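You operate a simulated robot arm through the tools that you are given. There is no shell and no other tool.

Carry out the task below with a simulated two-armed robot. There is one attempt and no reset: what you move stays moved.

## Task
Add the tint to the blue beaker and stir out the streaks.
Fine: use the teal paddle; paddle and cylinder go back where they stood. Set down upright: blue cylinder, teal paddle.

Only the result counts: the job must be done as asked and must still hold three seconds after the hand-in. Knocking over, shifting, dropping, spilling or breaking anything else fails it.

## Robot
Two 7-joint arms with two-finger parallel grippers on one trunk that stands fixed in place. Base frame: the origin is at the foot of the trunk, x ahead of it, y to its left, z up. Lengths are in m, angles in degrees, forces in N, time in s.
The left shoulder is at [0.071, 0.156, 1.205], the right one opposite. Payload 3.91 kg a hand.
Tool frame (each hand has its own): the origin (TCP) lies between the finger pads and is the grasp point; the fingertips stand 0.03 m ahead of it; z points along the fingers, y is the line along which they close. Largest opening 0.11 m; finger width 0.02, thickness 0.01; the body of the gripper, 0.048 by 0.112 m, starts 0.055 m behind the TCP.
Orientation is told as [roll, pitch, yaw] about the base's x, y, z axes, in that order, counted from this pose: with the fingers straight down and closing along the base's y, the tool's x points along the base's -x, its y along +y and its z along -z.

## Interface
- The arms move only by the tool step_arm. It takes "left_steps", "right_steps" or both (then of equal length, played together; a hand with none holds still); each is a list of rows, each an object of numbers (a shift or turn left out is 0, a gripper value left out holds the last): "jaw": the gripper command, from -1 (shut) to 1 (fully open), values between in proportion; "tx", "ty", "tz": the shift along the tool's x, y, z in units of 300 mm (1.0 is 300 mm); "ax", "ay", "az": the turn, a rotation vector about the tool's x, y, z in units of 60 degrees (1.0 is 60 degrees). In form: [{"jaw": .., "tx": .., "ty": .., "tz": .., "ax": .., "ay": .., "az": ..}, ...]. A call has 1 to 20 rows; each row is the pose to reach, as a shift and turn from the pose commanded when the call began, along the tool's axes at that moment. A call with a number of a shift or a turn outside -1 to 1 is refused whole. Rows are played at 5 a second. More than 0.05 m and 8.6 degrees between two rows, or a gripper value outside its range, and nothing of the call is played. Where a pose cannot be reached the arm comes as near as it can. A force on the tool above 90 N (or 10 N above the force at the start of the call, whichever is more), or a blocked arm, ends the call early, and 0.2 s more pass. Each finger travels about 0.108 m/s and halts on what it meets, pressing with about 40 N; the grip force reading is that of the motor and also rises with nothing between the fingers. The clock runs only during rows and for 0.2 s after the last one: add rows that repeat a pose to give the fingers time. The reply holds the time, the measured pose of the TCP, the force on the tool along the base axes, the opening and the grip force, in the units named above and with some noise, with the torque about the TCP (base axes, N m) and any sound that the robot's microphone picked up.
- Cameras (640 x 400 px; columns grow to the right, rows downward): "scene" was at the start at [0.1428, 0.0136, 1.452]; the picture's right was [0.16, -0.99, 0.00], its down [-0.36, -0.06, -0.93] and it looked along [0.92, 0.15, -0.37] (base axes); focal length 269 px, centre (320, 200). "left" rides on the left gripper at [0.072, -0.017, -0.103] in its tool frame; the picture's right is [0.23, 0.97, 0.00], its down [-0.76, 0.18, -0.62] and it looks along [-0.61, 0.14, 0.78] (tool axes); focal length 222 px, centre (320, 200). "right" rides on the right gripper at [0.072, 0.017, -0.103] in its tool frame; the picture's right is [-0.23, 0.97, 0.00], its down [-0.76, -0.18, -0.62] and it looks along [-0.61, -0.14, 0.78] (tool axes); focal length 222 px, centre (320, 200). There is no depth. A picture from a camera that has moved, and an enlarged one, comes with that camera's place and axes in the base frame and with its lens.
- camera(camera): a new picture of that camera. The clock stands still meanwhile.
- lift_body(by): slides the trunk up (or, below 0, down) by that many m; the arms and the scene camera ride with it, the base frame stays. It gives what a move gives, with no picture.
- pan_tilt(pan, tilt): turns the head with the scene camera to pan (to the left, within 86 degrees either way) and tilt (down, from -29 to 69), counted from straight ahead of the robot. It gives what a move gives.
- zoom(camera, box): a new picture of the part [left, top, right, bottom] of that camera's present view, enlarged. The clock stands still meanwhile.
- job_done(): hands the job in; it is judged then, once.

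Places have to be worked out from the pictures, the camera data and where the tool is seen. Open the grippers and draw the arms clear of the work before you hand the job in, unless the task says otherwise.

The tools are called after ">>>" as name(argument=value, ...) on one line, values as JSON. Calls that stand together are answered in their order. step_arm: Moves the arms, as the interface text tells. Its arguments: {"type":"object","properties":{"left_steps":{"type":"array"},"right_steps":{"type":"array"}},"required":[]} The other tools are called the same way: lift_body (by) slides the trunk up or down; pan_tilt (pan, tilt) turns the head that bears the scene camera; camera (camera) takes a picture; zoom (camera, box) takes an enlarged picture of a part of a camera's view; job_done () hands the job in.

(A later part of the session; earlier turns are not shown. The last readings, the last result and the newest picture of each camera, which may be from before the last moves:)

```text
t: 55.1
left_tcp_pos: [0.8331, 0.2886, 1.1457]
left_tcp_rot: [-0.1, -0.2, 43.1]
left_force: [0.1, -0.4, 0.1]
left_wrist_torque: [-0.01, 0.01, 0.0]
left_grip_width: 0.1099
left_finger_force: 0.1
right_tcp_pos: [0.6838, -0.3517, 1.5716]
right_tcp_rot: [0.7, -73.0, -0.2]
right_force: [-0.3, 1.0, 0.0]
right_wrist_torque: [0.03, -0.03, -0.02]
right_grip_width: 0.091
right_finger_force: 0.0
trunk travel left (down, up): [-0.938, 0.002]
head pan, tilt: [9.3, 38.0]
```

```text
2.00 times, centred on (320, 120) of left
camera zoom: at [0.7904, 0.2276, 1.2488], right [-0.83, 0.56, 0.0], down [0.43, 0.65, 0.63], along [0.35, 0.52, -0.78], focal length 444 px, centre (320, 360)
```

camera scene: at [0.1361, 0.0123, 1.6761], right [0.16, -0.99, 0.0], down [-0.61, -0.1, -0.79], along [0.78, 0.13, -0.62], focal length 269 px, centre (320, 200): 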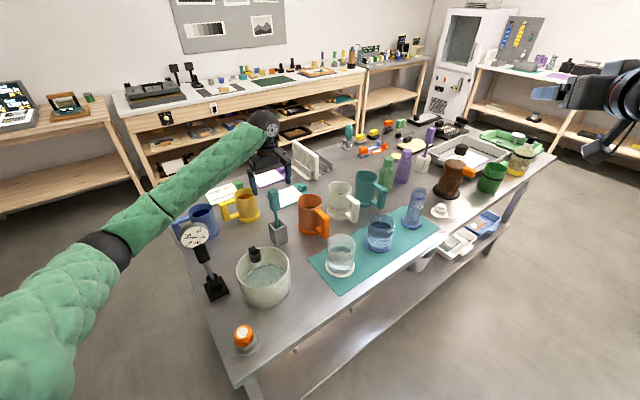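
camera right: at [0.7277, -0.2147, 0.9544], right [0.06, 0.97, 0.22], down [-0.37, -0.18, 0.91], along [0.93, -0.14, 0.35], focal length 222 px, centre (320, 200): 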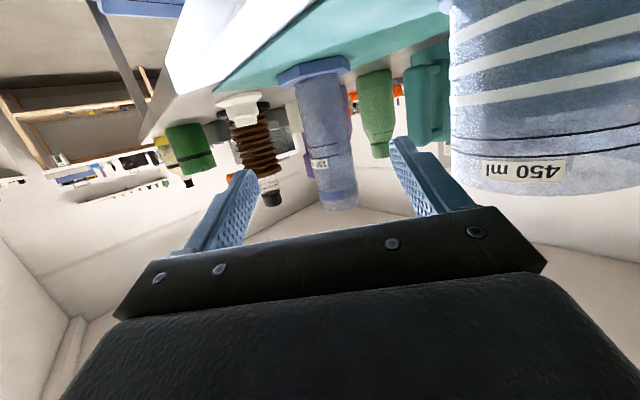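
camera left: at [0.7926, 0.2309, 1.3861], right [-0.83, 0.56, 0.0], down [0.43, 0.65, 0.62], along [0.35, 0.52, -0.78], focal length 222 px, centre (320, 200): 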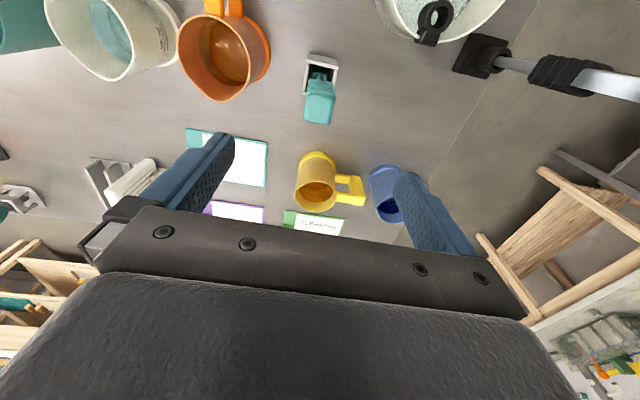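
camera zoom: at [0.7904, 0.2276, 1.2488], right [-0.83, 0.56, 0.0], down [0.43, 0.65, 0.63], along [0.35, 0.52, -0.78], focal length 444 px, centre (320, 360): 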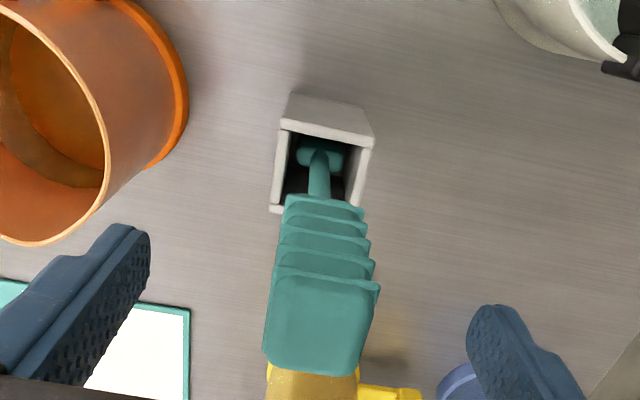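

The trunk camera and right hand shifted by a few millimetres during that move, so I want to make sure the forearm isn't touching the thermometer. Looking closely.

>>> camera(camera="scene")

>>> zoom(camera="scene", box=[160, 180, 260, 310])

>>> camera(camera="right")

```text
taken
camera scene: at [0.1329, 0.0102, 1.7151], right [0.16, -0.99, 0.0], down [-0.61, -0.1, -0.79], along [0.78, 0.13, -0.61], focal length 269 px, centre (320, 200)
```

scene: 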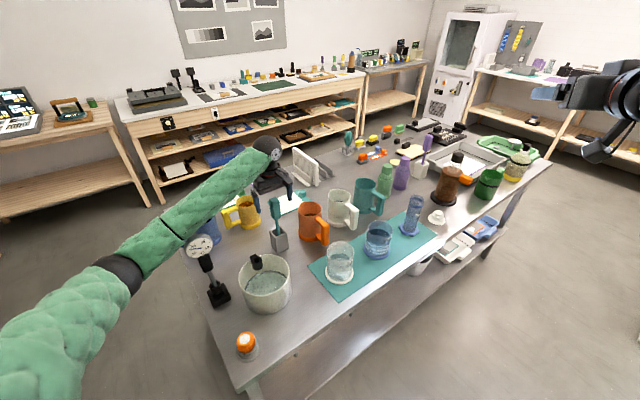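

```text
3.08 times, centred on (210, 245) of scene
camera zoom: at [0.1329, 0.0102, 1.7151], right [0.16, -0.99, 0.0], down [-0.61, -0.1, -0.79], along [0.78, 0.13, -0.61], focal length 827 px, centre (658, 62)
```

zoom: 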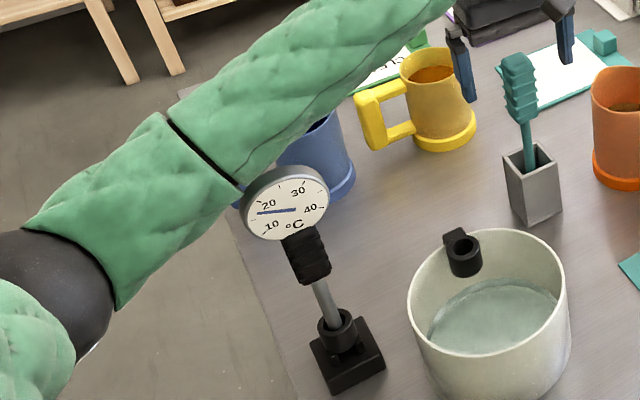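

```text
taken
camera right: at [0.5638, -0.3367, 1.5336], right [0.06, 0.97, 0.22], down [-0.37, -0.18, 0.91], along [0.93, -0.14, 0.35], focal length 222 px, centre (320, 200)
```

right: 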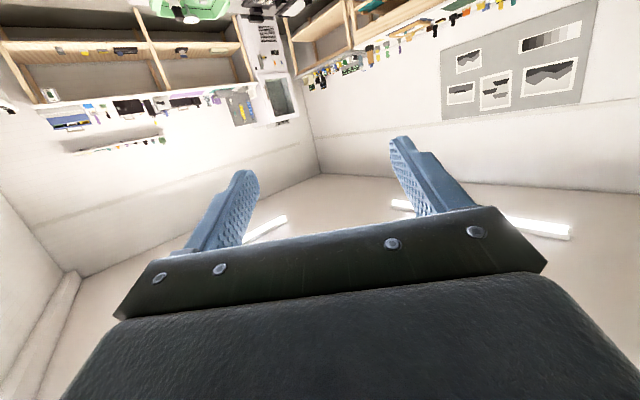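

>>> zoom(camera="scene", box=[170, 210, 220, 270])

```text
6.67 times, centred on (195, 240) of scene
camera zoom: at [0.1329, 0.0102, 1.7151], right [0.16, -0.99, 0.0], down [-0.61, -0.1, -0.79], along [0.78, 0.13, -0.61], focal length 1792 px, centre (1153, -67)
```

zoom: 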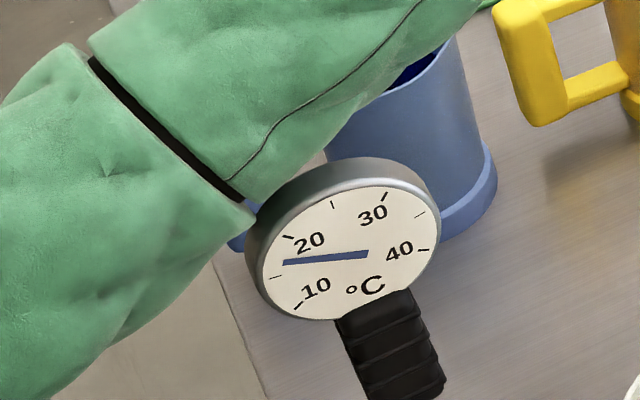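

I can't tell yet whether that shift came from contact. I'll back the left hand up 4 cm and compare the readings.

>>> step_arm(left_steps=[{"tz": -0.07}, {"tz": -0.133}, {"tz": -0.133}, {"tz": -0.133}])

>>> zoom(camera="scene", box=[170, 210, 220, 270])

>>> zoom(camera="scene", box=[0, 180, 200, 400])

```text
t: 56.1
left_tcp_pos: [0.8351, 0.2878, 1.1803]
left_tcp_rot: [0.0, 0.1, 43.1]
left_force: [0.5, 0.6, -0.6]
left_wrist_torque: [-0.04, 0.0, 0.0]
left_grip_width: 0.1102
left_finger_force: 0.0
right_tcp_pos: [0.6886, -0.3506, 1.5702]
right_tcp_rot: [0.1, -72.8, 0.3]
right_force: [-0.2, -0.4, 0.0]
right_wrist_torque: [0.01, 0.03, 0.01]
right_grip_width: 0.0907
right_finger_force: 0.1
trunk travel left (down, up): [-0.938, 0.002]
head pan, tilt: [9.3, 38.0]
```

```text
6.67 times, centred on (195, 240) of scene
camera zoom: at [0.1373, 0.0129, 1.7139], right [0.16, -0.99, 0.0], down [-0.61, -0.1, -0.79], along [0.78, 0.13, -0.62], focal length 1792 px, centre (1153, -67)
```

zoom: 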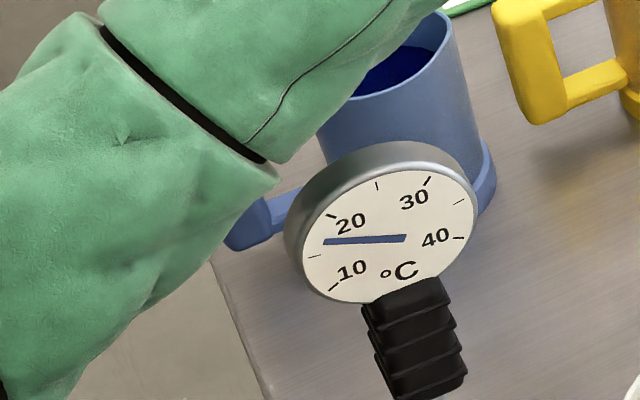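

```text
1.82 times, centred on (100, 290) of scene
camera zoom: at [0.1373, 0.0129, 1.7139], right [0.16, -0.99, 0.0], down [-0.61, -0.1, -0.79], along [0.78, 0.13, -0.62], focal length 489 px, centre (720, 36)
```

zoom: 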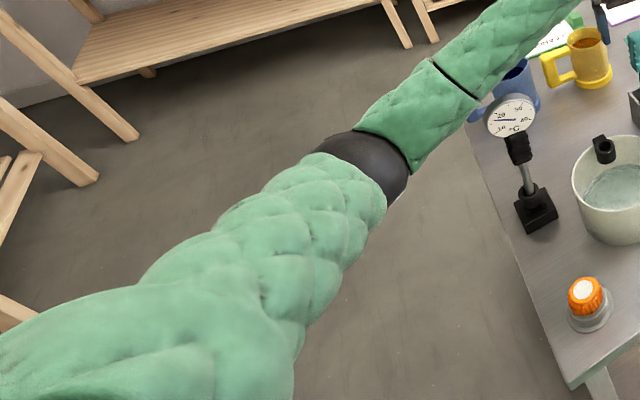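

The lean disappeared when I raised the hand, so the forearm really was touching the thermometer, and its dial now appears slightly displaced. I'll raise the hand further away and inspect it carefully.

>>> zoom(camera="scene", box=[160, 200, 260, 310])

>>> step_arm(left_steps=[{"tz": -0.1}, {"tz": -0.2}, {"tz": -0.33}, {"tz": -0.33}])

>>> zoom(camera="scene", box=[160, 200, 260, 310])

>>> zoom(camera="left", box=[400, 0, 640, 150])

```text
3.64 times, centred on (210, 255) of scene
camera zoom: at [0.1373, 0.0129, 1.7139], right [0.16, -0.99, 0.0], down [-0.61, -0.1, -0.79], along [0.78, 0.13, -0.62], focal length 978 px, centre (720, 0)
```

zoom: 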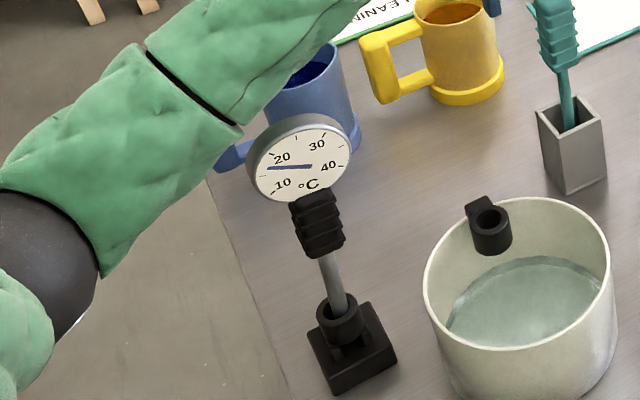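

```text
t: 57.1
left_tcp_pos: [0.8326, 0.2875, 1.2818]
left_tcp_rot: [0.1, 0.1, 43.1]
left_force: [-0.3, -0.7, -0.6]
left_wrist_torque: [-0.03, 0.04, -0.01]
left_grip_width: 0.1101
left_finger_force: 0.2
right_tcp_pos: [0.6868, -0.351, 1.5703]
right_tcp_rot: [0.3, -73.0, 0.1]
right_force: [-1.6, -0.6, -1.5]
right_wrist_torque: [0.02, 0.0, 0.03]
right_grip_width: 0.0908
right_finger_force: 0.1
trunk travel left (down, up): [-0.938, 0.002]
head pan, tilt: [9.3, 38.0]
```

```text
3.64 times, centred on (210, 255) of scene
camera zoom: at [0.1365, 0.0123, 1.714], right [0.16, -0.99, 0.0], down [-0.61, -0.1, -0.79], along [0.78, 0.13, -0.62], focal length 978 px, centre (720, 0)
```

zoom: 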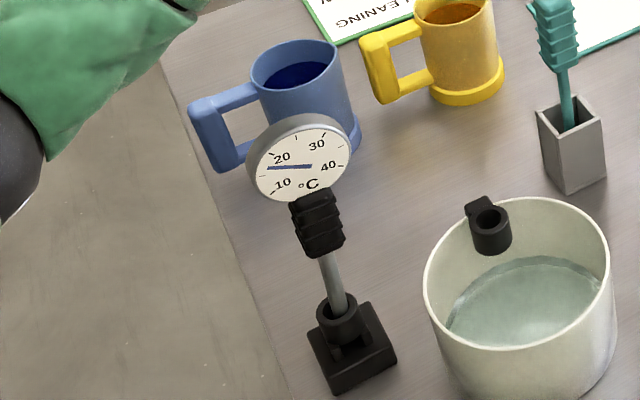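

```text
2.67 times, centred on (520, 75) of left
camera zoom: at [0.7917, 0.2269, 1.3847], right [-0.83, 0.56, 0.0], down [0.44, 0.65, 0.62], along [0.35, 0.52, -0.78], focal length 592 px, centre (-213, 533)
```

zoom: 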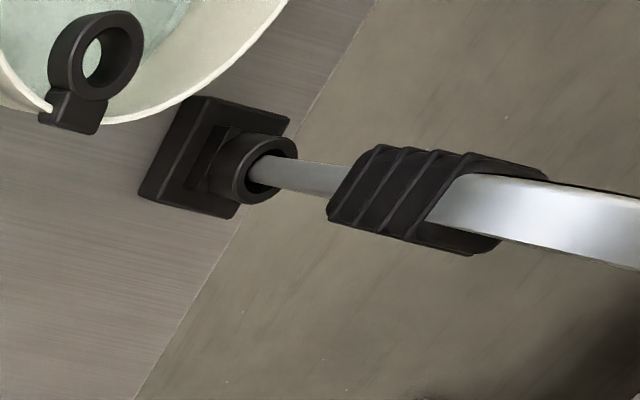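

The thermometer sits loosely in its socket. It is still standing and its stand hasn't moved, but the dial now leans about 1.7 cm. The left arm can't work over it, so I'll use the right arm for the paddle instead and first take the left arm well up and away.

>>> step_arm(left_steps=[{"tz": -0.1}, {"tz": -0.23}, {"tz": -0.36}, {"tz": -0.49}, {"tz": -0.62}, {"tz": -0.75}, {"tz": -0.88}, {"tz": -1.0}, {"tz": -1.0}])

>>> camera(camera="scene")

```text
t: 59.1
left_tcp_pos: [0.8355, 0.2906, 1.5807]
left_tcp_rot: [0.1, 0.1, 43.1]
left_force: [-0.1, 0.2, -0.6]
left_wrist_torque: [0.01, 0.03, 0.02]
left_grip_width: 0.1102
left_finger_force: 0.1
right_tcp_pos: [0.6884, -0.3489, 1.5698]
right_tcp_rot: [0.2, -72.8, 0.2]
right_force: [0.0, -0.5, -0.5]
right_wrist_torque: [-0.01, -0.02, 0.01]
right_grip_width: 0.091
right_finger_force: 0.0
trunk travel left (down, up): [-0.938, 0.002]
head pan, tilt: [9.3, 38.0]
```

```text
taken
camera scene: at [0.137, 0.0129, 1.714], right [0.16, -0.99, 0.0], down [-0.61, -0.1, -0.79], along [0.78, 0.13, -0.62], focal length 269 px, centre (320, 200)
```

scene: 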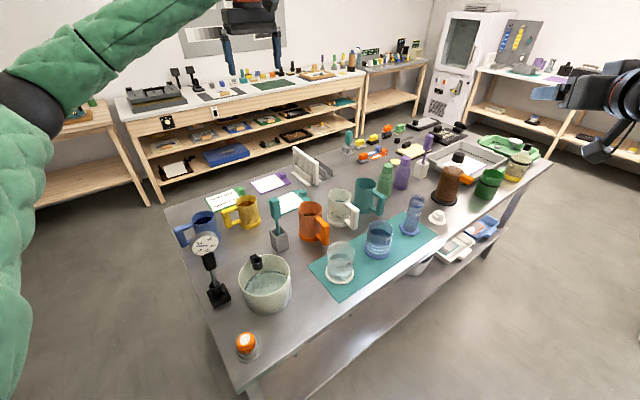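

Everything else looks untouched. Park the left hand higher, further left, and with yaw back to zero.

>>> step_arm(left_steps=[{"tx": -0.05, "ty": 0.07, "tz": -0.05, "az": 0.1}, {"tx": -0.105, "ty": 0.155, "tz": -0.1, "az": 0.2}, {"tx": -0.165, "ty": 0.24, "tz": -0.15, "az": 0.32}, {"tx": -0.225, "ty": 0.325, "tz": -0.2, "az": 0.44}, {"tx": -0.285, "ty": 0.41, "tz": -0.25, "az": 0.56}, {"tx": -0.34, "ty": 0.49, "tz": -0.3, "az": 0.66}, {"tx": -0.382, "ty": 0.555, "tz": -0.3, "az": 0.717}, {"tx": -0.382, "ty": 0.555, "tz": -0.3, "az": 0.717}])

>>> lift_body(by=-0.188)

>>> camera(camera="scene")

```text
t: 60.9
left_tcp_pos: [0.8032, 0.4909, 1.6723]
left_tcp_rot: [0.1, 0.0, 0.0]
left_force: [1.0, 0.3, -0.5]
left_wrist_torque: [0.01, -0.01, -0.01]
left_grip_width: 0.11
left_finger_force: 0.1
right_tcp_pos: [0.6877, -0.3501, 1.5698]
right_tcp_rot: [0.2, -72.9, 0.1]
right_force: [-0.4, -0.4, 0.3]
right_wrist_torque: [-0.01, 0.03, -0.02]
right_grip_width: 0.0907
right_finger_force: 0.2
trunk travel left (down, up): [-0.938, 0.002]
head pan, tilt: [9.3, 38.0]
```

```text
t: 63.0
left_tcp_pos: [0.8023, 0.4906, 1.4852]
left_tcp_rot: [0.0, 0.0, 0.0]
left_force: [-0.5, -0.1, -1.0]
left_wrist_torque: [0.0, -0.01, 0.0]
left_grip_width: 0.1101
left_finger_force: 0.0
right_tcp_pos: [0.6865, -0.3505, 1.3817]
right_tcp_rot: [0.2, -72.9, 0.1]
right_force: [-0.4, -1.1, -0.2]
right_wrist_torque: [-0.02, -0.01, 0.05]
right_grip_width: 0.0908
right_finger_force: 0.0
trunk travel left (down, up): [-0.75, 0.19]
head pan, tilt: [9.3, 38.0]
```

```text
taken
camera scene: at [0.136, 0.0126, 1.5262], right [0.16, -0.99, 0.0], down [-0.61, -0.1, -0.79], along [0.78, 0.13, -0.62], focal length 269 px, centre (320, 200)
```

scene: 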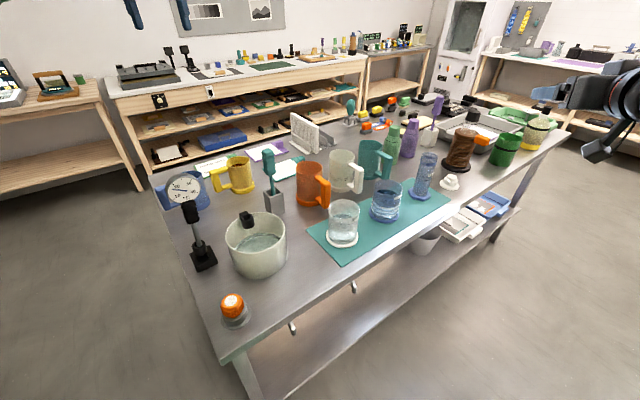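

The right arm will now approach the paddle from the robot's side, tilted 45° and yawed 45° so the pads match the handle faces. First I'll swing the hand left at height and pitch it down.

>>> step_arm(right_steps=[{"jaw": 1, "ty": 0.1, "tx": 0.006, "tz": 0.007, "ay": 0.06}, {"ty": 0.22, "tx": 0.013, "tz": 0.016, "ay": 0.125}, {"ty": 0.35, "tx": 0.02, "tz": 0.025, "ay": 0.2}, {"ty": 0.48, "tx": 0.028, "tz": 0.034, "ay": 0.28}, {"ty": 0.61, "tx": 0.036, "tz": 0.044, "ay": 0.36}, {"ty": 0.73, "tx": 0.044, "tz": 0.053, "ay": 0.42}, {"ty": 0.833, "tx": 0.05, "tz": 0.062, "ay": 0.467}, {"ty": 0.833, "tx": 0.05, "tz": 0.062, "ay": 0.467}])

>>> camera(camera="scene")

```text
t: 64.8
left_tcp_pos: [0.8033, 0.4895, 1.4844]
left_tcp_rot: [0.0, -0.1, 0.1]
left_force: [0.1, -0.4, 0.7]
left_wrist_torque: [0.01, 0.03, 0.02]
left_grip_width: 0.1101
left_finger_force: 0.0
right_tcp_pos: [0.6994, -0.1003, 1.3613]
right_tcp_rot: [0.1, -44.8, 0.2]
right_force: [-0.5, -1.2, 0.3]
right_wrist_torque: [0.03, 0.0, -0.02]
right_grip_width: 0.1099
right_finger_force: 0.1
trunk travel left (down, up): [-0.75, 0.19]
head pan, tilt: [9.3, 38.0]
```

```text
taken
camera scene: at [0.136, 0.0117, 1.5261], right [0.16, -0.99, 0.0], down [-0.61, -0.1, -0.79], along [0.78, 0.13, -0.62], focal length 269 px, centre (320, 200)
```

scene: 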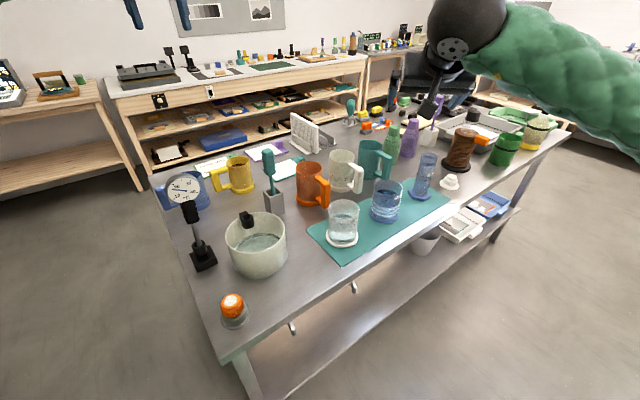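

>>> step_arm(right_steps=[{"ty": 0.08, "tz": 0.028, "ax": -0.053, "az": -0.053}, {"ty": 0.18, "tz": 0.06, "ax": -0.115, "az": -0.115}, {"ty": 0.29, "tz": 0.098, "ax": -0.185, "az": -0.185}, {"ty": 0.4, "tz": 0.136, "ax": -0.255, "az": -0.255}, {"ty": 0.51, "tz": 0.174, "ax": -0.325, "az": -0.325}, {"ty": 0.62, "tz": 0.211, "ax": -0.395, "az": -0.395}, {"ty": 0.73, "tz": 0.248, "ax": -0.465, "az": -0.465}, {"ty": 0.833, "tz": 0.283, "ax": -0.53, "az": -0.53}, {"ty": 0.833, "tz": 0.283, "ax": -0.53, "az": -0.53}])

>>> camera(camera="scene")

>>> camera(camera="right")

```text
t: 66.8
left_tcp_pos: [0.8027, 0.4896, 1.4843]
left_tcp_rot: [0.0, 0.1, 0.0]
left_force: [0.0, 0.3, -0.1]
left_wrist_torque: [-0.01, 0.02, -0.01]
left_grip_width: 0.11
left_finger_force: 0.0
right_tcp_pos: [0.7598, 0.1507, 1.3018]
right_tcp_rot: [0.2, -45.0, 45.3]
right_force: [-0.3, -0.2, 0.8]
right_wrist_torque: [-0.01, 0.0, 0.03]
right_grip_width: 0.11
right_finger_force: 0.1
trunk travel left (down, up): [-0.75, 0.19]
head pan, tilt: [9.3, 38.0]
```

```text
taken
camera scene: at [0.1361, 0.0121, 1.5261], right [0.16, -0.99, 0.0], down [-0.61, -0.1, -0.79], along [0.78, 0.13, -0.62], focal length 269 px, centre (320, 200)
```

scene: 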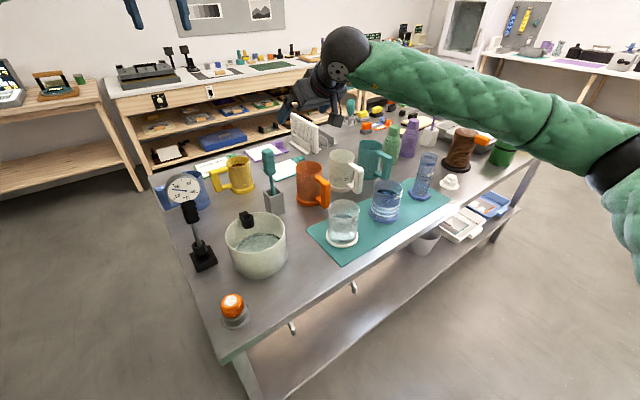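

```text
taken
camera right: at [0.6594, 0.0735, 1.3247], right [-0.58, 0.8, 0.16], down [0.2, -0.06, 0.98], along [0.79, 0.6, -0.12], focal length 222 px, centre (320, 200)
```

right: 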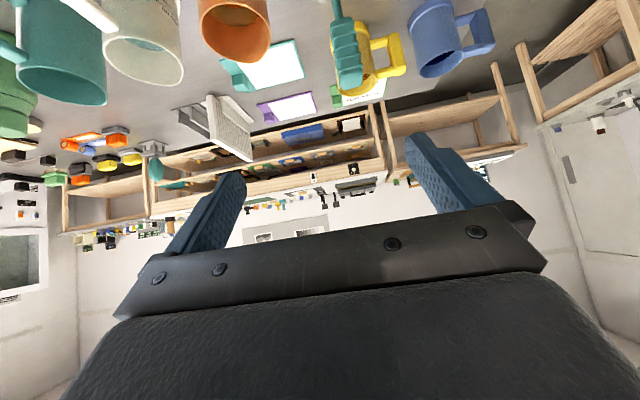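

Good posture, with the forearm clear of everything. Next is the pre-grasp, 10 cm short of the handle along the approach direction.

>>> step_arm(right_steps=[{"tx": 0.025, "ty": 0.038, "tz": 0.12}, {"tx": 0.05, "ty": 0.075, "tz": 0.24}, {"tx": 0.075, "ty": 0.113, "tz": 0.36}, {"tx": 0.1, "ty": 0.151, "tz": 0.478}, {"tx": 0.1, "ty": 0.151, "tz": 0.478}])

>>> camera(camera="scene")

>>> camera(camera="right")

```text
t: 68.0
left_tcp_pos: [0.8029, 0.4891, 1.4848]
left_tcp_rot: [0.0, -0.1, 0.0]
left_force: [0.9, -0.7, 0.0]
left_wrist_torque: [0.0, 0.02, -0.05]
left_grip_width: 0.1101
left_finger_force: 0.1
right_tcp_pos: [0.7804, 0.2388, 1.1792]
right_tcp_rot: [0.3, -45.1, 45.1]
right_force: [1.0, 0.1, 0.2]
right_wrist_torque: [0.04, -0.03, -0.01]
right_grip_width: 0.1098
right_finger_force: 0.0
trunk travel left (down, up): [-0.75, 0.19]
head pan, tilt: [9.3, 38.0]
```

```text
taken
camera scene: at [0.1359, 0.0118, 1.5261], right [0.16, -0.99, 0.0], down [-0.61, -0.1, -0.79], along [0.78, 0.13, -0.62], focal length 269 px, centre (320, 200)
```

scene: 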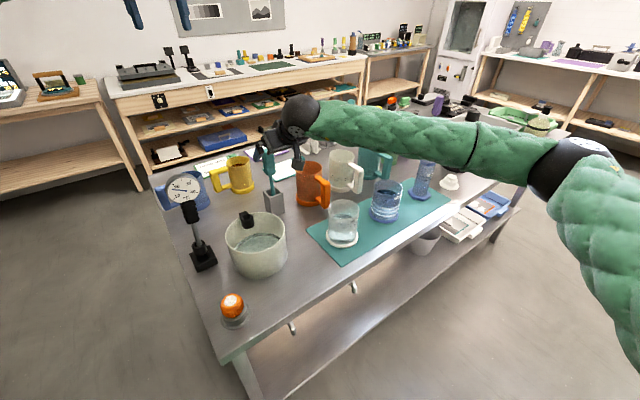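

```text
taken
camera right: at [0.6813, 0.1613, 1.2026], right [-0.58, 0.8, 0.16], down [0.2, -0.06, 0.98], along [0.79, 0.6, -0.12], focal length 222 px, centre (320, 200)
```

right: 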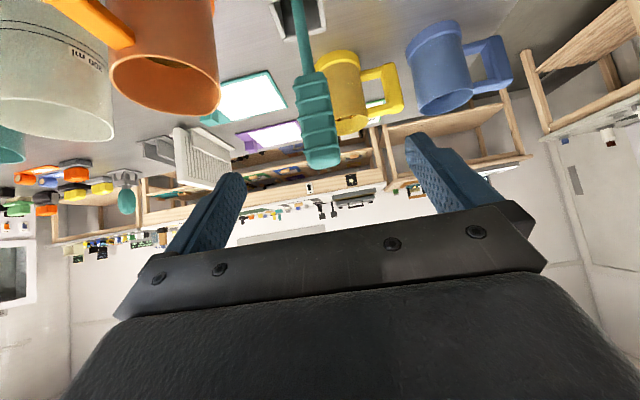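

The handle is centred between the fingers (estimated (0.833,0.288)). Advance the last 10 cm along the approach axis.

>>> step_arm(right_steps=[{"tz": 0.1, "ty": -0.003}, {"tz": 0.2, "ty": -0.006}, {"tz": 0.29, "ty": -0.007}, {"tz": 0.338, "ty": -0.007}, {"tz": 0.338, "ty": -0.007}])

>>> camera(camera="right")

>>> zoom(camera="scene", box=[220, 90, 340, 230])

```text
t: 69.2
left_tcp_pos: [0.8027, 0.4905, 1.4843]
left_tcp_rot: [0.0, -0.1, 0.0]
left_force: [-0.9, -0.2, 0.3]
left_wrist_torque: [-0.04, -0.01, -0.02]
left_grip_width: 0.1098
left_finger_force: 0.0
right_tcp_pos: [0.8343, 0.2864, 1.1081]
right_tcp_rot: [0.2, -44.9, 45.0]
right_force: [0.9, 0.0, 0.5]
right_wrist_torque: [-0.01, 0.0, 0.01]
right_grip_width: 0.1099
right_finger_force: 0.1
trunk travel left (down, up): [-0.75, 0.19]
head pan, tilt: [9.3, 38.0]
```

```text
taken
camera right: at [0.7339, 0.2103, 1.1309], right [-0.58, 0.8, 0.16], down [0.2, -0.06, 0.98], along [0.79, 0.6, -0.13], focal length 222 px, centre (320, 200)
```

right: 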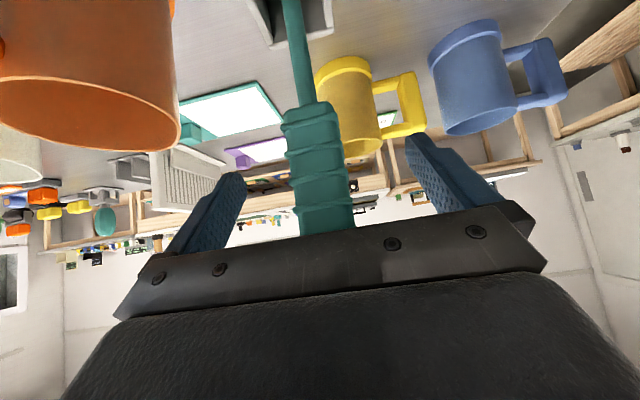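

```text
2.86 times, centred on (280, 160) of scene
camera zoom: at [0.136, 0.0124, 1.5261], right [0.16, -0.99, 0.0], down [-0.61, -0.1, -0.79], along [0.78, 0.13, -0.62], focal length 768 px, centre (434, 314)
```

zoom: 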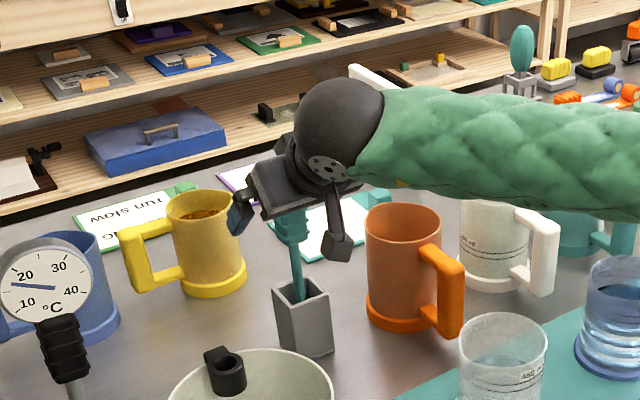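

Handle centred. Close the gripper on it.

>>> step_arm(right_steps=[{"jaw": 0.5}, {"jaw": 0.0}, {"jaw": -0.3}, {"jaw": -0.5}, {"jaw": -0.7}, {"jaw": -0.8}, {"jaw": -0.8}])

>>> camera(camera="right")

```text
t: 70.8
left_tcp_pos: [0.8031, 0.4911, 1.4848]
left_tcp_rot: [0.0, 0.0, 0.1]
left_force: [-0.3, 0.4, 0.1]
left_wrist_torque: [0.02, 0.0, -0.03]
left_grip_width: 0.1102
left_finger_force: 0.0
right_tcp_pos: [0.834, 0.2882, 1.1083]
right_tcp_rot: [0.2, -44.8, 45.1]
right_force: [-0.3, -0.4, 0.4]
right_wrist_torque: [0.04, 0.03, -0.01]
right_grip_width: 0.0294
right_finger_force: 40.2
trunk travel left (down, up): [-0.75, 0.19]
head pan, tilt: [9.3, 38.0]
```

```text
taken
camera right: at [0.734, 0.2108, 1.1309], right [-0.58, 0.8, 0.16], down [0.2, -0.06, 0.98], along [0.79, 0.6, -0.13], focal length 222 px, centre (320, 200)
```

right: 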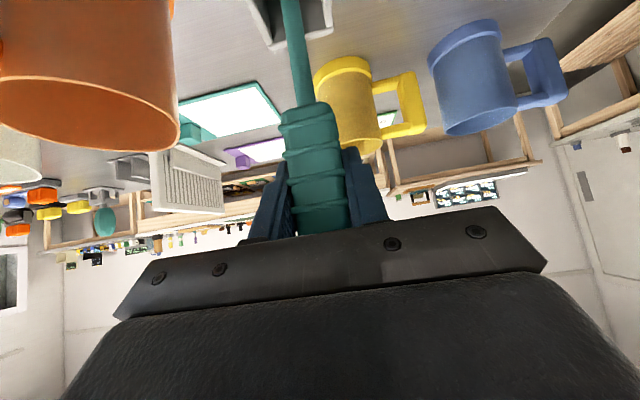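

Paddle gripped (width 0.029, 40 N); the grasp pose to return to is (0.834,0.288,1.108). Lift straight up 20 cm.

>>> step_arm(right_steps=[{"tx": -0.04, "tz": -0.04}, {"tx": -0.11, "tz": -0.11}, {"tx": -0.19, "tz": -0.189}, {"tx": -0.27, "tz": -0.269}, {"tx": -0.35, "tz": -0.349}, {"tx": -0.42, "tz": -0.418}, {"tx": -0.472, "tz": -0.47}, {"tx": -0.472, "tz": -0.47}])

>>> camera(camera="scene")

>>> zoom(camera="scene", box=[220, 50, 340, 220])

>>> camera(camera="right")

```text
t: 72.6
left_tcp_pos: [0.8035, 0.4898, 1.4824]
left_tcp_rot: [0.0, 0.0, 0.0]
left_force: [0.2, -0.3, 0.2]
left_wrist_torque: [0.01, -0.03, 0.0]
left_grip_width: 0.1101
left_finger_force: 0.1
right_tcp_pos: [0.834, 0.2891, 1.3084]
right_tcp_rot: [0.2, -44.9, 45.2]
right_force: [0.1, -0.1, -0.5]
right_wrist_torque: [0.0, 0.02, 0.02]
right_grip_width: 0.0294
right_finger_force: 40.0
trunk travel left (down, up): [-0.75, 0.19]
head pan, tilt: [9.3, 38.0]
```

```text
taken
camera scene: at [0.1368, 0.0129, 1.526], right [0.16, -0.99, 0.0], down [-0.61, -0.1, -0.79], along [0.78, 0.13, -0.62], focal length 269 px, centre (320, 200)
```

scene: 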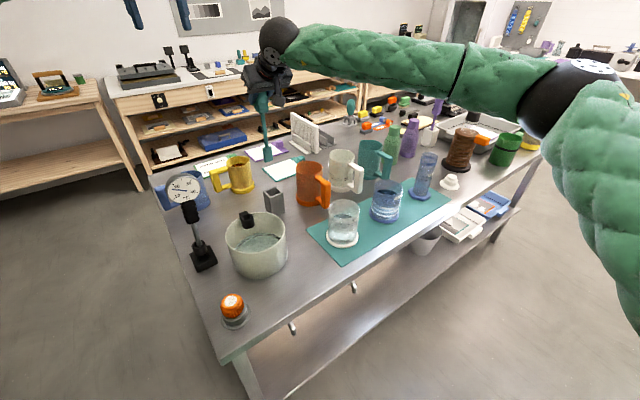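

```text
2.35 times, centred on (280, 135) of scene
camera zoom: at [0.1368, 0.0129, 1.526], right [0.16, -0.99, 0.0], down [-0.61, -0.1, -0.79], along [0.78, 0.13, -0.62], focal length 633 px, centre (414, 353)
```

zoom: 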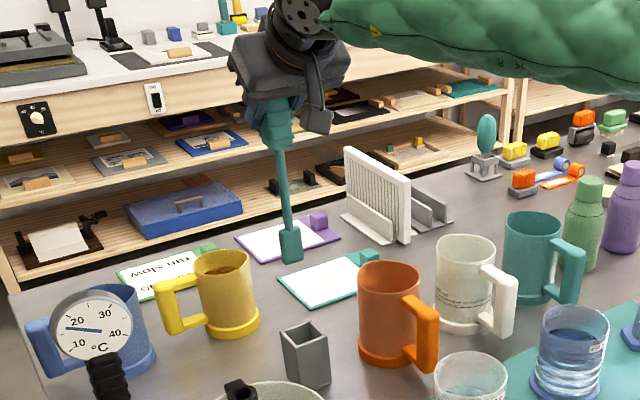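

```text
taken
camera right: at [0.7339, 0.2116, 1.3311], right [-0.58, 0.8, 0.16], down [0.2, -0.06, 0.98], along [0.79, 0.6, -0.13], focal length 222 px, centre (320, 200)
```

right: 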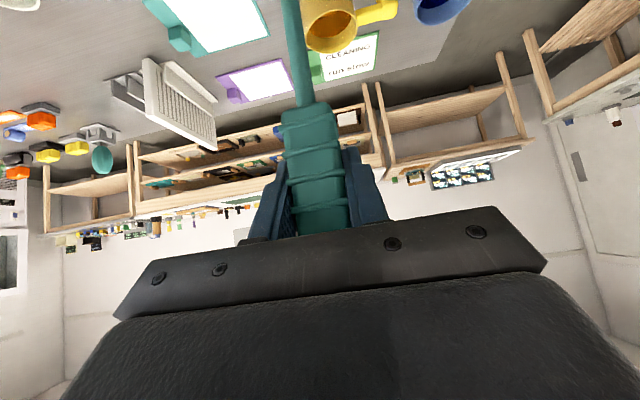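

The paddle is out and vertical, its blade bottom about 0.203 m below the TCP and about 3.3 cm wide. Move over the beaker at this height, with 7 cm clearance above the mugs.

>>> step_arm(right_steps=[{"tx": 0.03, "ty": -0.055, "tz": -0.03}, {"tx": 0.088, "ty": -0.161, "tz": -0.088}, {"tx": 0.152, "ty": -0.278, "tz": -0.152}, {"tx": 0.216, "ty": -0.396, "tz": -0.216}, {"tx": 0.281, "ty": -0.514, "tz": -0.281}, {"tx": 0.346, "ty": -0.633, "tz": -0.346}, {"tx": 0.41, "ty": -0.751, "tz": -0.411}, {"tx": 0.475, "ty": -0.87, "tz": -0.476}, {"tx": 0.52, "ty": -0.952, "tz": -0.521}, {"tx": 0.534, "ty": -0.978, "tz": -0.535}, {"tx": 0.534, "ty": -0.978, "tz": -0.535}])

>>> camera(camera="scene")

>>> zoom(camera="scene", box=[320, 80, 460, 250])

>>> camera(camera="right")

```text
t: 75.0
left_tcp_pos: [0.8026, 0.4899, 1.4844]
left_tcp_rot: [0.0, 0.1, 0.0]
left_force: [0.5, -0.3, 0.0]
left_wrist_torque: [-0.03, -0.01, 0.0]
left_grip_width: 0.1099
left_finger_force: 0.1
right_tcp_pos: [0.8821, -0.0802, 1.3083]
right_tcp_rot: [0.2, -44.9, 45.1]
right_force: [-0.4, -0.9, -0.6]
right_wrist_torque: [0.03, -0.03, 0.03]
right_grip_width: 0.0296
right_finger_force: 39.6
trunk travel left (down, up): [-0.75, 0.19]
head pan, tilt: [9.3, 38.0]
```

```text
taken
camera scene: at [0.1365, 0.0126, 1.526], right [0.16, -0.99, 0.0], down [-0.61, -0.1, -0.79], along [0.78, 0.13, -0.62], focal length 269 px, centre (320, 200)
```

scene: 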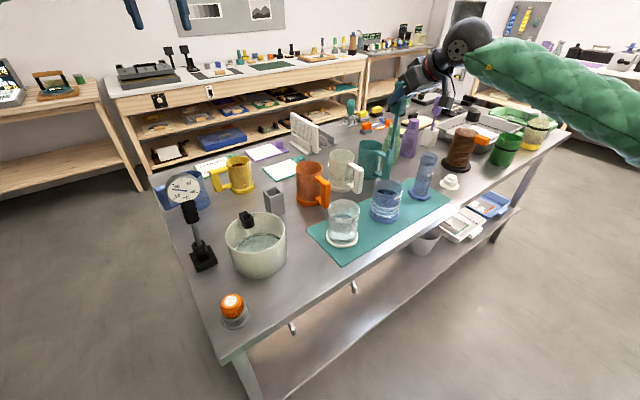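

```text
2.35 times, centred on (390, 165) of scene
camera zoom: at [0.1365, 0.0126, 1.526], right [0.16, -0.99, 0.0], down [-0.61, -0.1, -0.79], along [0.78, 0.13, -0.62], focal length 633 px, centre (155, 282)
```

zoom: 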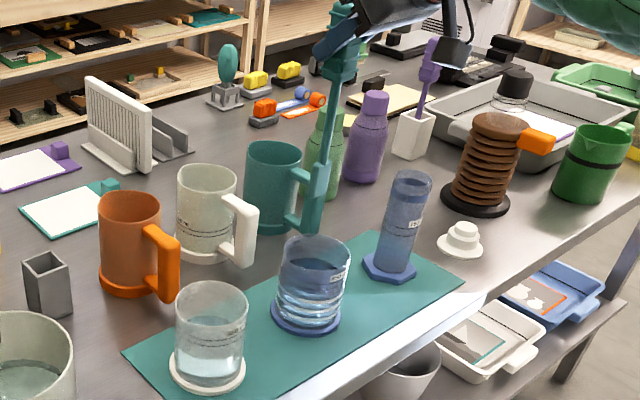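

```text
taken
camera right: at [0.7829, -0.1563, 1.3309], right [-0.58, 0.8, 0.16], down [0.2, -0.06, 0.98], along [0.79, 0.6, -0.13], focal length 222 px, centre (320, 200)
```

right: 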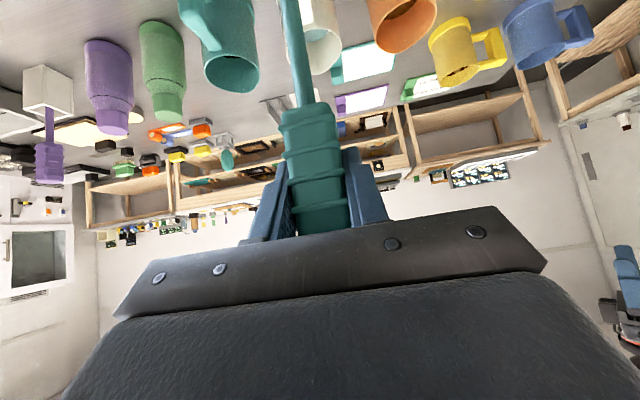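

>>> zoom(camera="scene", box=[355, 130, 425, 240])

```text
3.64 times, centred on (390, 185) of scene
camera zoom: at [0.1365, 0.0126, 1.526], right [0.16, -0.99, 0.0], down [-0.61, -0.1, -0.79], along [0.78, 0.13, -0.62], focal length 978 px, centre (66, 254)
```

zoom: 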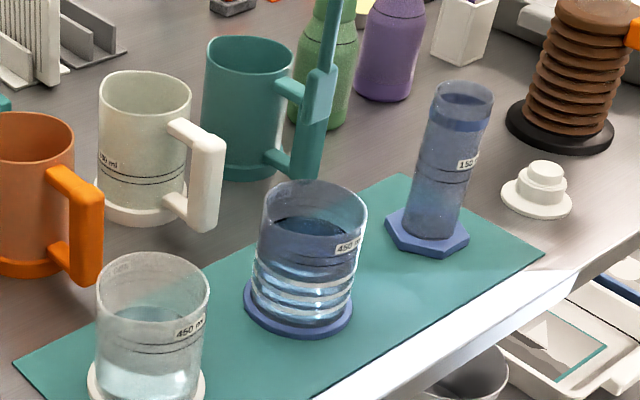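

Paddle and beaker positions match predictions. I'll shift 1 cm to the beaker's centre, lower the blade slowly into the liquid to about 2 cm above the base, and check for contact.

>>> step_arm(right_steps=[{"tx": 0.018, "ty": -0.0254, "tz": -0.018}, {"tx": 0.018, "ty": -0.0254, "tz": -0.018}, {"tx": 0.078, "ty": -0.0254, "tz": 0.042}, {"tx": 0.138, "ty": -0.0254, "tz": 0.102}, {"tx": 0.198, "ty": -0.0254, "tz": 0.162}, {"tx": 0.248, "ty": -0.0254, "tz": 0.212}, {"tx": 0.298, "ty": -0.0254, "tz": 0.262}, {"tx": 0.348, "ty": -0.0254, "tz": 0.311}, {"tx": 0.398, "ty": -0.0254, "tz": 0.361}, {"tx": 0.431, "ty": -0.0254, "tz": 0.394}, {"tx": 0.431, "ty": -0.0254, "tz": 0.394}])

>>> zoom(camera="scene", box=[340, 130, 430, 240])

>>> camera(camera="right")

```text
t: 77.4
left_tcp_pos: [0.8041, 0.4896, 1.4828]
left_tcp_rot: [0.0, 0.0, -0.1]
left_force: [-0.4, 0.2, -0.5]
left_wrist_torque: [-0.01, -0.03, 0.0]
left_grip_width: 0.1099
left_finger_force: 0.1
right_tcp_pos: [0.8823, -0.0888, 1.1327]
right_tcp_rot: [0.2, -44.8, 45.2]
right_force: [0.4, 0.5, -0.5]
right_wrist_torque: [0.0, 0.04, 0.0]
right_grip_width: 0.0291
right_finger_force: 39.7
trunk travel left (down, up): [-0.75, 0.19]
head pan, tilt: [9.3, 38.0]
```

```text
3.64 times, centred on (385, 185) of scene
camera zoom: at [0.1364, 0.0127, 1.526], right [0.16, -0.99, 0.0], down [-0.61, -0.1, -0.79], along [0.78, 0.13, -0.62], focal length 978 px, centre (84, 254)
```

zoom: 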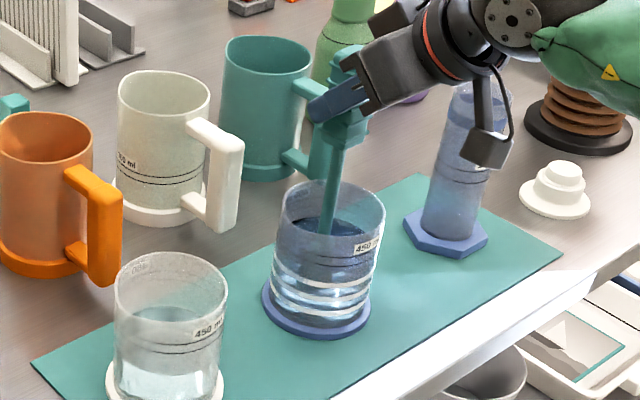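

```text
taken
camera right: at [0.7824, -0.1664, 1.1559], right [-0.58, 0.8, 0.16], down [0.2, -0.06, 0.98], along [0.79, 0.6, -0.13], focal length 222 px, centre (320, 200)
```

right: 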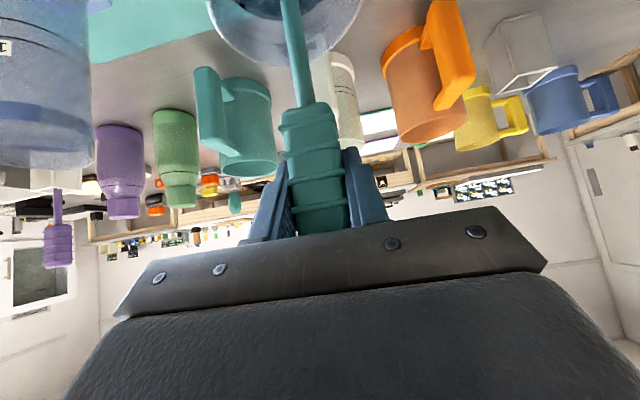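

The blade is centred in the beaker with no contact force. I'll stir in circles of 16 mm radius, leaving about 1 cm to the wall.

>>> step_arm(right_steps=[{"tx": -0.02, "ty": 0, "tz": 0.02}, {"tx": -0.0377, "ty": 0, "tz": 0.0377}, {"tx": -0.0267, "ty": 0.0377, "tz": 0.0267}, {"tx": 0, "ty": 0.0533, "tz": 0}, {"tx": 0.0267, "ty": 0.0377, "tz": -0.0267}, {"tx": 0.0377, "ty": 0, "tz": -0.0377}, {"tx": 0.0267, "ty": -0.0377, "tz": -0.0267}, {"tx": 0, "ty": -0.0533, "tz": 0}, {"tx": -0.0267, "ty": -0.0377, "tz": 0.0267}, {"tx": -0.0377, "ty": 0, "tz": 0.0377}, {"tx": -0.0267, "ty": 0.0377, "tz": 0.0267}, {"tx": 0, "ty": 0.0533, "tz": 0}, {"tx": 0.0267, "ty": 0.0377, "tz": -0.0267}, {"tx": 0.0377, "ty": 0, "tz": -0.0377}, {"tx": 0.0267, "ty": -0.0377, "tz": -0.0267}, {"tx": 0, "ty": -0.0533, "tz": 0}, {"tx": -0.0267, "ty": -0.0377, "tz": 0.0267}, {"tx": -0.0377, "ty": 0, "tz": 0.0377}, {"tx": -0.02, "ty": 0, "tz": 0.02}, {"tx": 0, "ty": 0, "tz": 0}])

>>> zoom(camera="scene", box=[340, 130, 430, 240])

```text
t: 81.6
left_tcp_pos: [0.802, 0.4897, 1.4849]
left_tcp_rot: [0.0, 0.0, 0.0]
left_force: [-0.5, -0.1, -0.4]
left_wrist_torque: [0.02, 0.02, 0.03]
left_grip_width: 0.1101
left_finger_force: 0.0
right_tcp_pos: [0.8815, -0.0895, 1.1325]
right_tcp_rot: [0.2, -44.9, 45.1]
right_force: [-0.4, 0.4, 0.6]
right_wrist_torque: [0.02, 0.01, 0.01]
right_grip_width: 0.0292
right_finger_force: 40.0
trunk travel left (down, up): [-0.75, 0.19]
head pan, tilt: [9.3, 38.0]
```

```text
3.64 times, centred on (385, 185) of scene
camera zoom: at [0.1363, 0.0126, 1.526], right [0.16, -0.99, 0.0], down [-0.61, -0.1, -0.79], along [0.78, 0.13, -0.62], focal length 978 px, centre (84, 254)
```

zoom: 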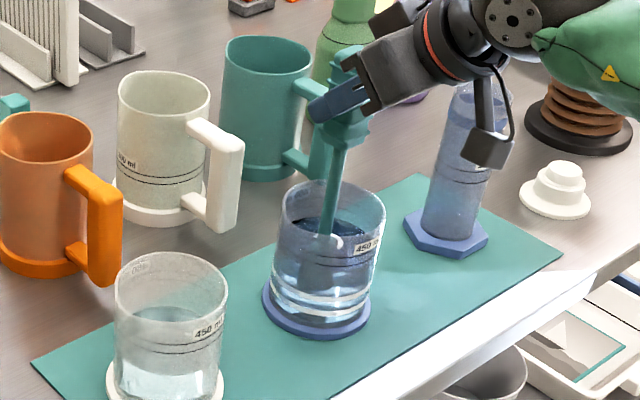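

>>> zoom(camera="scene", box=[363, 175, 405, 228])

```text
7.55 times, centred on (384, 202) of scene
camera zoom: at [0.1363, 0.0126, 1.526], right [0.16, -0.99, 0.0], down [-0.61, -0.1, -0.79], along [0.78, 0.13, -0.62], focal length 2029 px, centre (-163, 189)
```

zoom: 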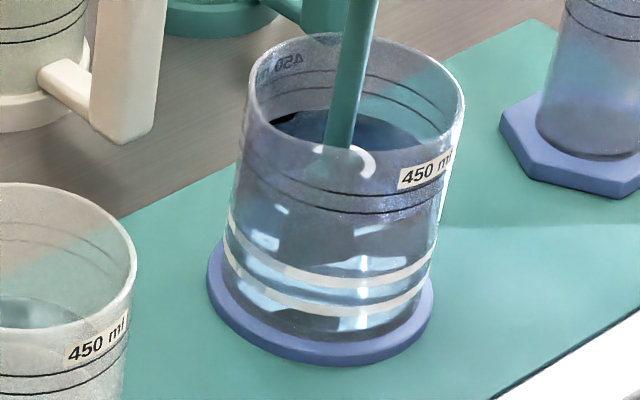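

Of the three streak bands, two remain. I'll stir another round, 6 mm deeper.

>>> step_arm(right_steps=[{"tx": -0.006, "ty": 0, "tz": 0.034}, {"tx": -0.0235, "ty": 0, "tz": 0.0518}, {"tx": -0.0125, "ty": 0.0377, "tz": 0.0408}, {"tx": 0.0142, "ty": 0.0533, "tz": 0.0141}, {"tx": 0.0409, "ty": 0.0377, "tz": -0.0126}, {"tx": 0.0519, "ty": 0, "tz": -0.0236}, {"tx": 0.0409, "ty": -0.0377, "tz": -0.0126}, {"tx": 0.0142, "ty": -0.0533, "tz": 0.0141}, {"tx": -0.0125, "ty": -0.0377, "tz": 0.0408}, {"tx": -0.0235, "ty": 0, "tz": 0.0518}, {"tx": -0.0125, "ty": 0.0377, "tz": 0.0408}, {"tx": 0.0142, "ty": 0.0533, "tz": 0.0141}, {"tx": 0.0409, "ty": 0.0377, "tz": -0.0126}, {"tx": 0.0519, "ty": 0, "tz": -0.0236}, {"tx": 0.0409, "ty": -0.0377, "tz": -0.0126}, {"tx": 0.0142, "ty": -0.0533, "tz": 0.0141}, {"tx": -0.0125, "ty": -0.0377, "tz": 0.0408}, {"tx": -0.0235, "ty": 0, "tz": 0.0518}, {"tx": -0.0125, "ty": 0.0377, "tz": 0.0408}, {"tx": 0.0142, "ty": 0.0533, "tz": 0.0141}])

>>> zoom(camera="scene", box=[363, 175, 405, 228])

```text
t: 85.8
left_tcp_pos: [0.802, 0.4907, 1.4843]
left_tcp_rot: [0.0, 0.0, 0.2]
left_force: [-0.6, -0.2, 0.4]
left_wrist_torque: [0.0, -0.04, -0.03]
left_grip_width: 0.1098
left_finger_force: 0.1
right_tcp_pos: [0.871, -0.0781, 1.1276]
right_tcp_rot: [0.2, -45.0, 45.0]
right_force: [0.1, 0.2, -0.5]
right_wrist_torque: [-0.02, 0.02, 0.02]
right_grip_width: 0.0295
right_finger_force: 40.0
trunk travel left (down, up): [-0.75, 0.19]
head pan, tilt: [9.3, 38.0]
```

```text
7.55 times, centred on (384, 202) of scene
camera zoom: at [0.136, 0.0122, 1.5261], right [0.16, -0.99, 0.0], down [-0.61, -0.1, -0.79], along [0.78, 0.13, -0.62], focal length 2029 px, centre (-163, 189)
```

zoom: 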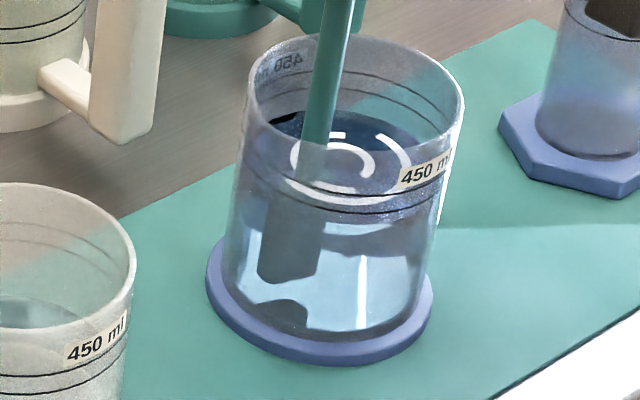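

The bands in the liquid are gone; a swirl pattern is on the surface. I'll stir about two more turns, then stop at the centre and let it settle.

>>> step_arm(right_steps=[{"tx": 0.0267, "ty": -0.0156, "tz": -0.0267}, {"tx": 0.0377, "ty": -0.0533, "tz": -0.0377}, {"tx": 0.0267, "ty": -0.091, "tz": -0.0267}, {"tx": 0, "ty": -0.1066, "tz": 0}, {"tx": -0.0267, "ty": -0.091, "tz": 0.0267}, {"tx": -0.0377, "ty": -0.0533, "tz": 0.0377}, {"tx": -0.0267, "ty": -0.0156, "tz": 0.0267}, {"tx": 0, "ty": 0, "tz": 0}, {"tx": 0.0267, "ty": -0.0156, "tz": -0.0267}, {"tx": 0.0377, "ty": -0.0533, "tz": -0.0377}, {"tx": 0.0267, "ty": -0.091, "tz": -0.0267}, {"tx": 0, "ty": -0.1066, "tz": 0}, {"tx": -0.0267, "ty": -0.091, "tz": 0.0267}, {"tx": -0.0377, "ty": -0.0533, "tz": 0.0377}, {"tx": -0.0267, "ty": -0.0156, "tz": 0.0267}, {"tx": 0, "ty": -0.015, "tz": 0}, {"tx": 0, "ty": -0.035, "tz": 0}, {"tx": 0, "ty": -0.0533, "tz": 0}, {"tx": 0, "ty": -0.0533, "tz": 0}])

>>> zoom(camera="scene", box=[363, 175, 405, 228])

```text
t: 89.8
left_tcp_pos: [0.8022, 0.4909, 1.4839]
left_tcp_rot: [0.0, 0.1, 0.0]
left_force: [0.2, 0.3, 0.0]
left_wrist_torque: [0.01, 0.01, 0.0]
left_grip_width: 0.1101
left_finger_force: 0.1
right_tcp_pos: [0.882, -0.089, 1.1265]
right_tcp_rot: [0.2, -44.9, 45.1]
right_force: [-0.4, 0.2, -0.3]
right_wrist_torque: [0.03, -0.02, 0.02]
right_grip_width: 0.0291
right_finger_force: 40.7
trunk travel left (down, up): [-0.75, 0.19]
head pan, tilt: [9.3, 38.0]
```

```text
7.55 times, centred on (384, 202) of scene
camera zoom: at [0.1363, 0.0126, 1.526], right [0.16, -0.99, 0.0], down [-0.61, -0.1, -0.79], along [0.78, 0.13, -0.62], focal length 2029 px, centre (-163, 189)
```

zoom: 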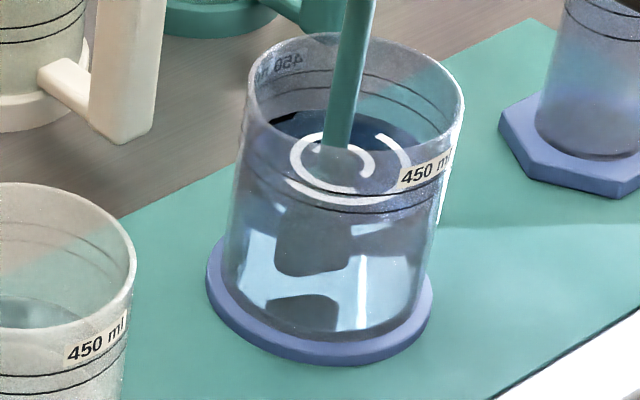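

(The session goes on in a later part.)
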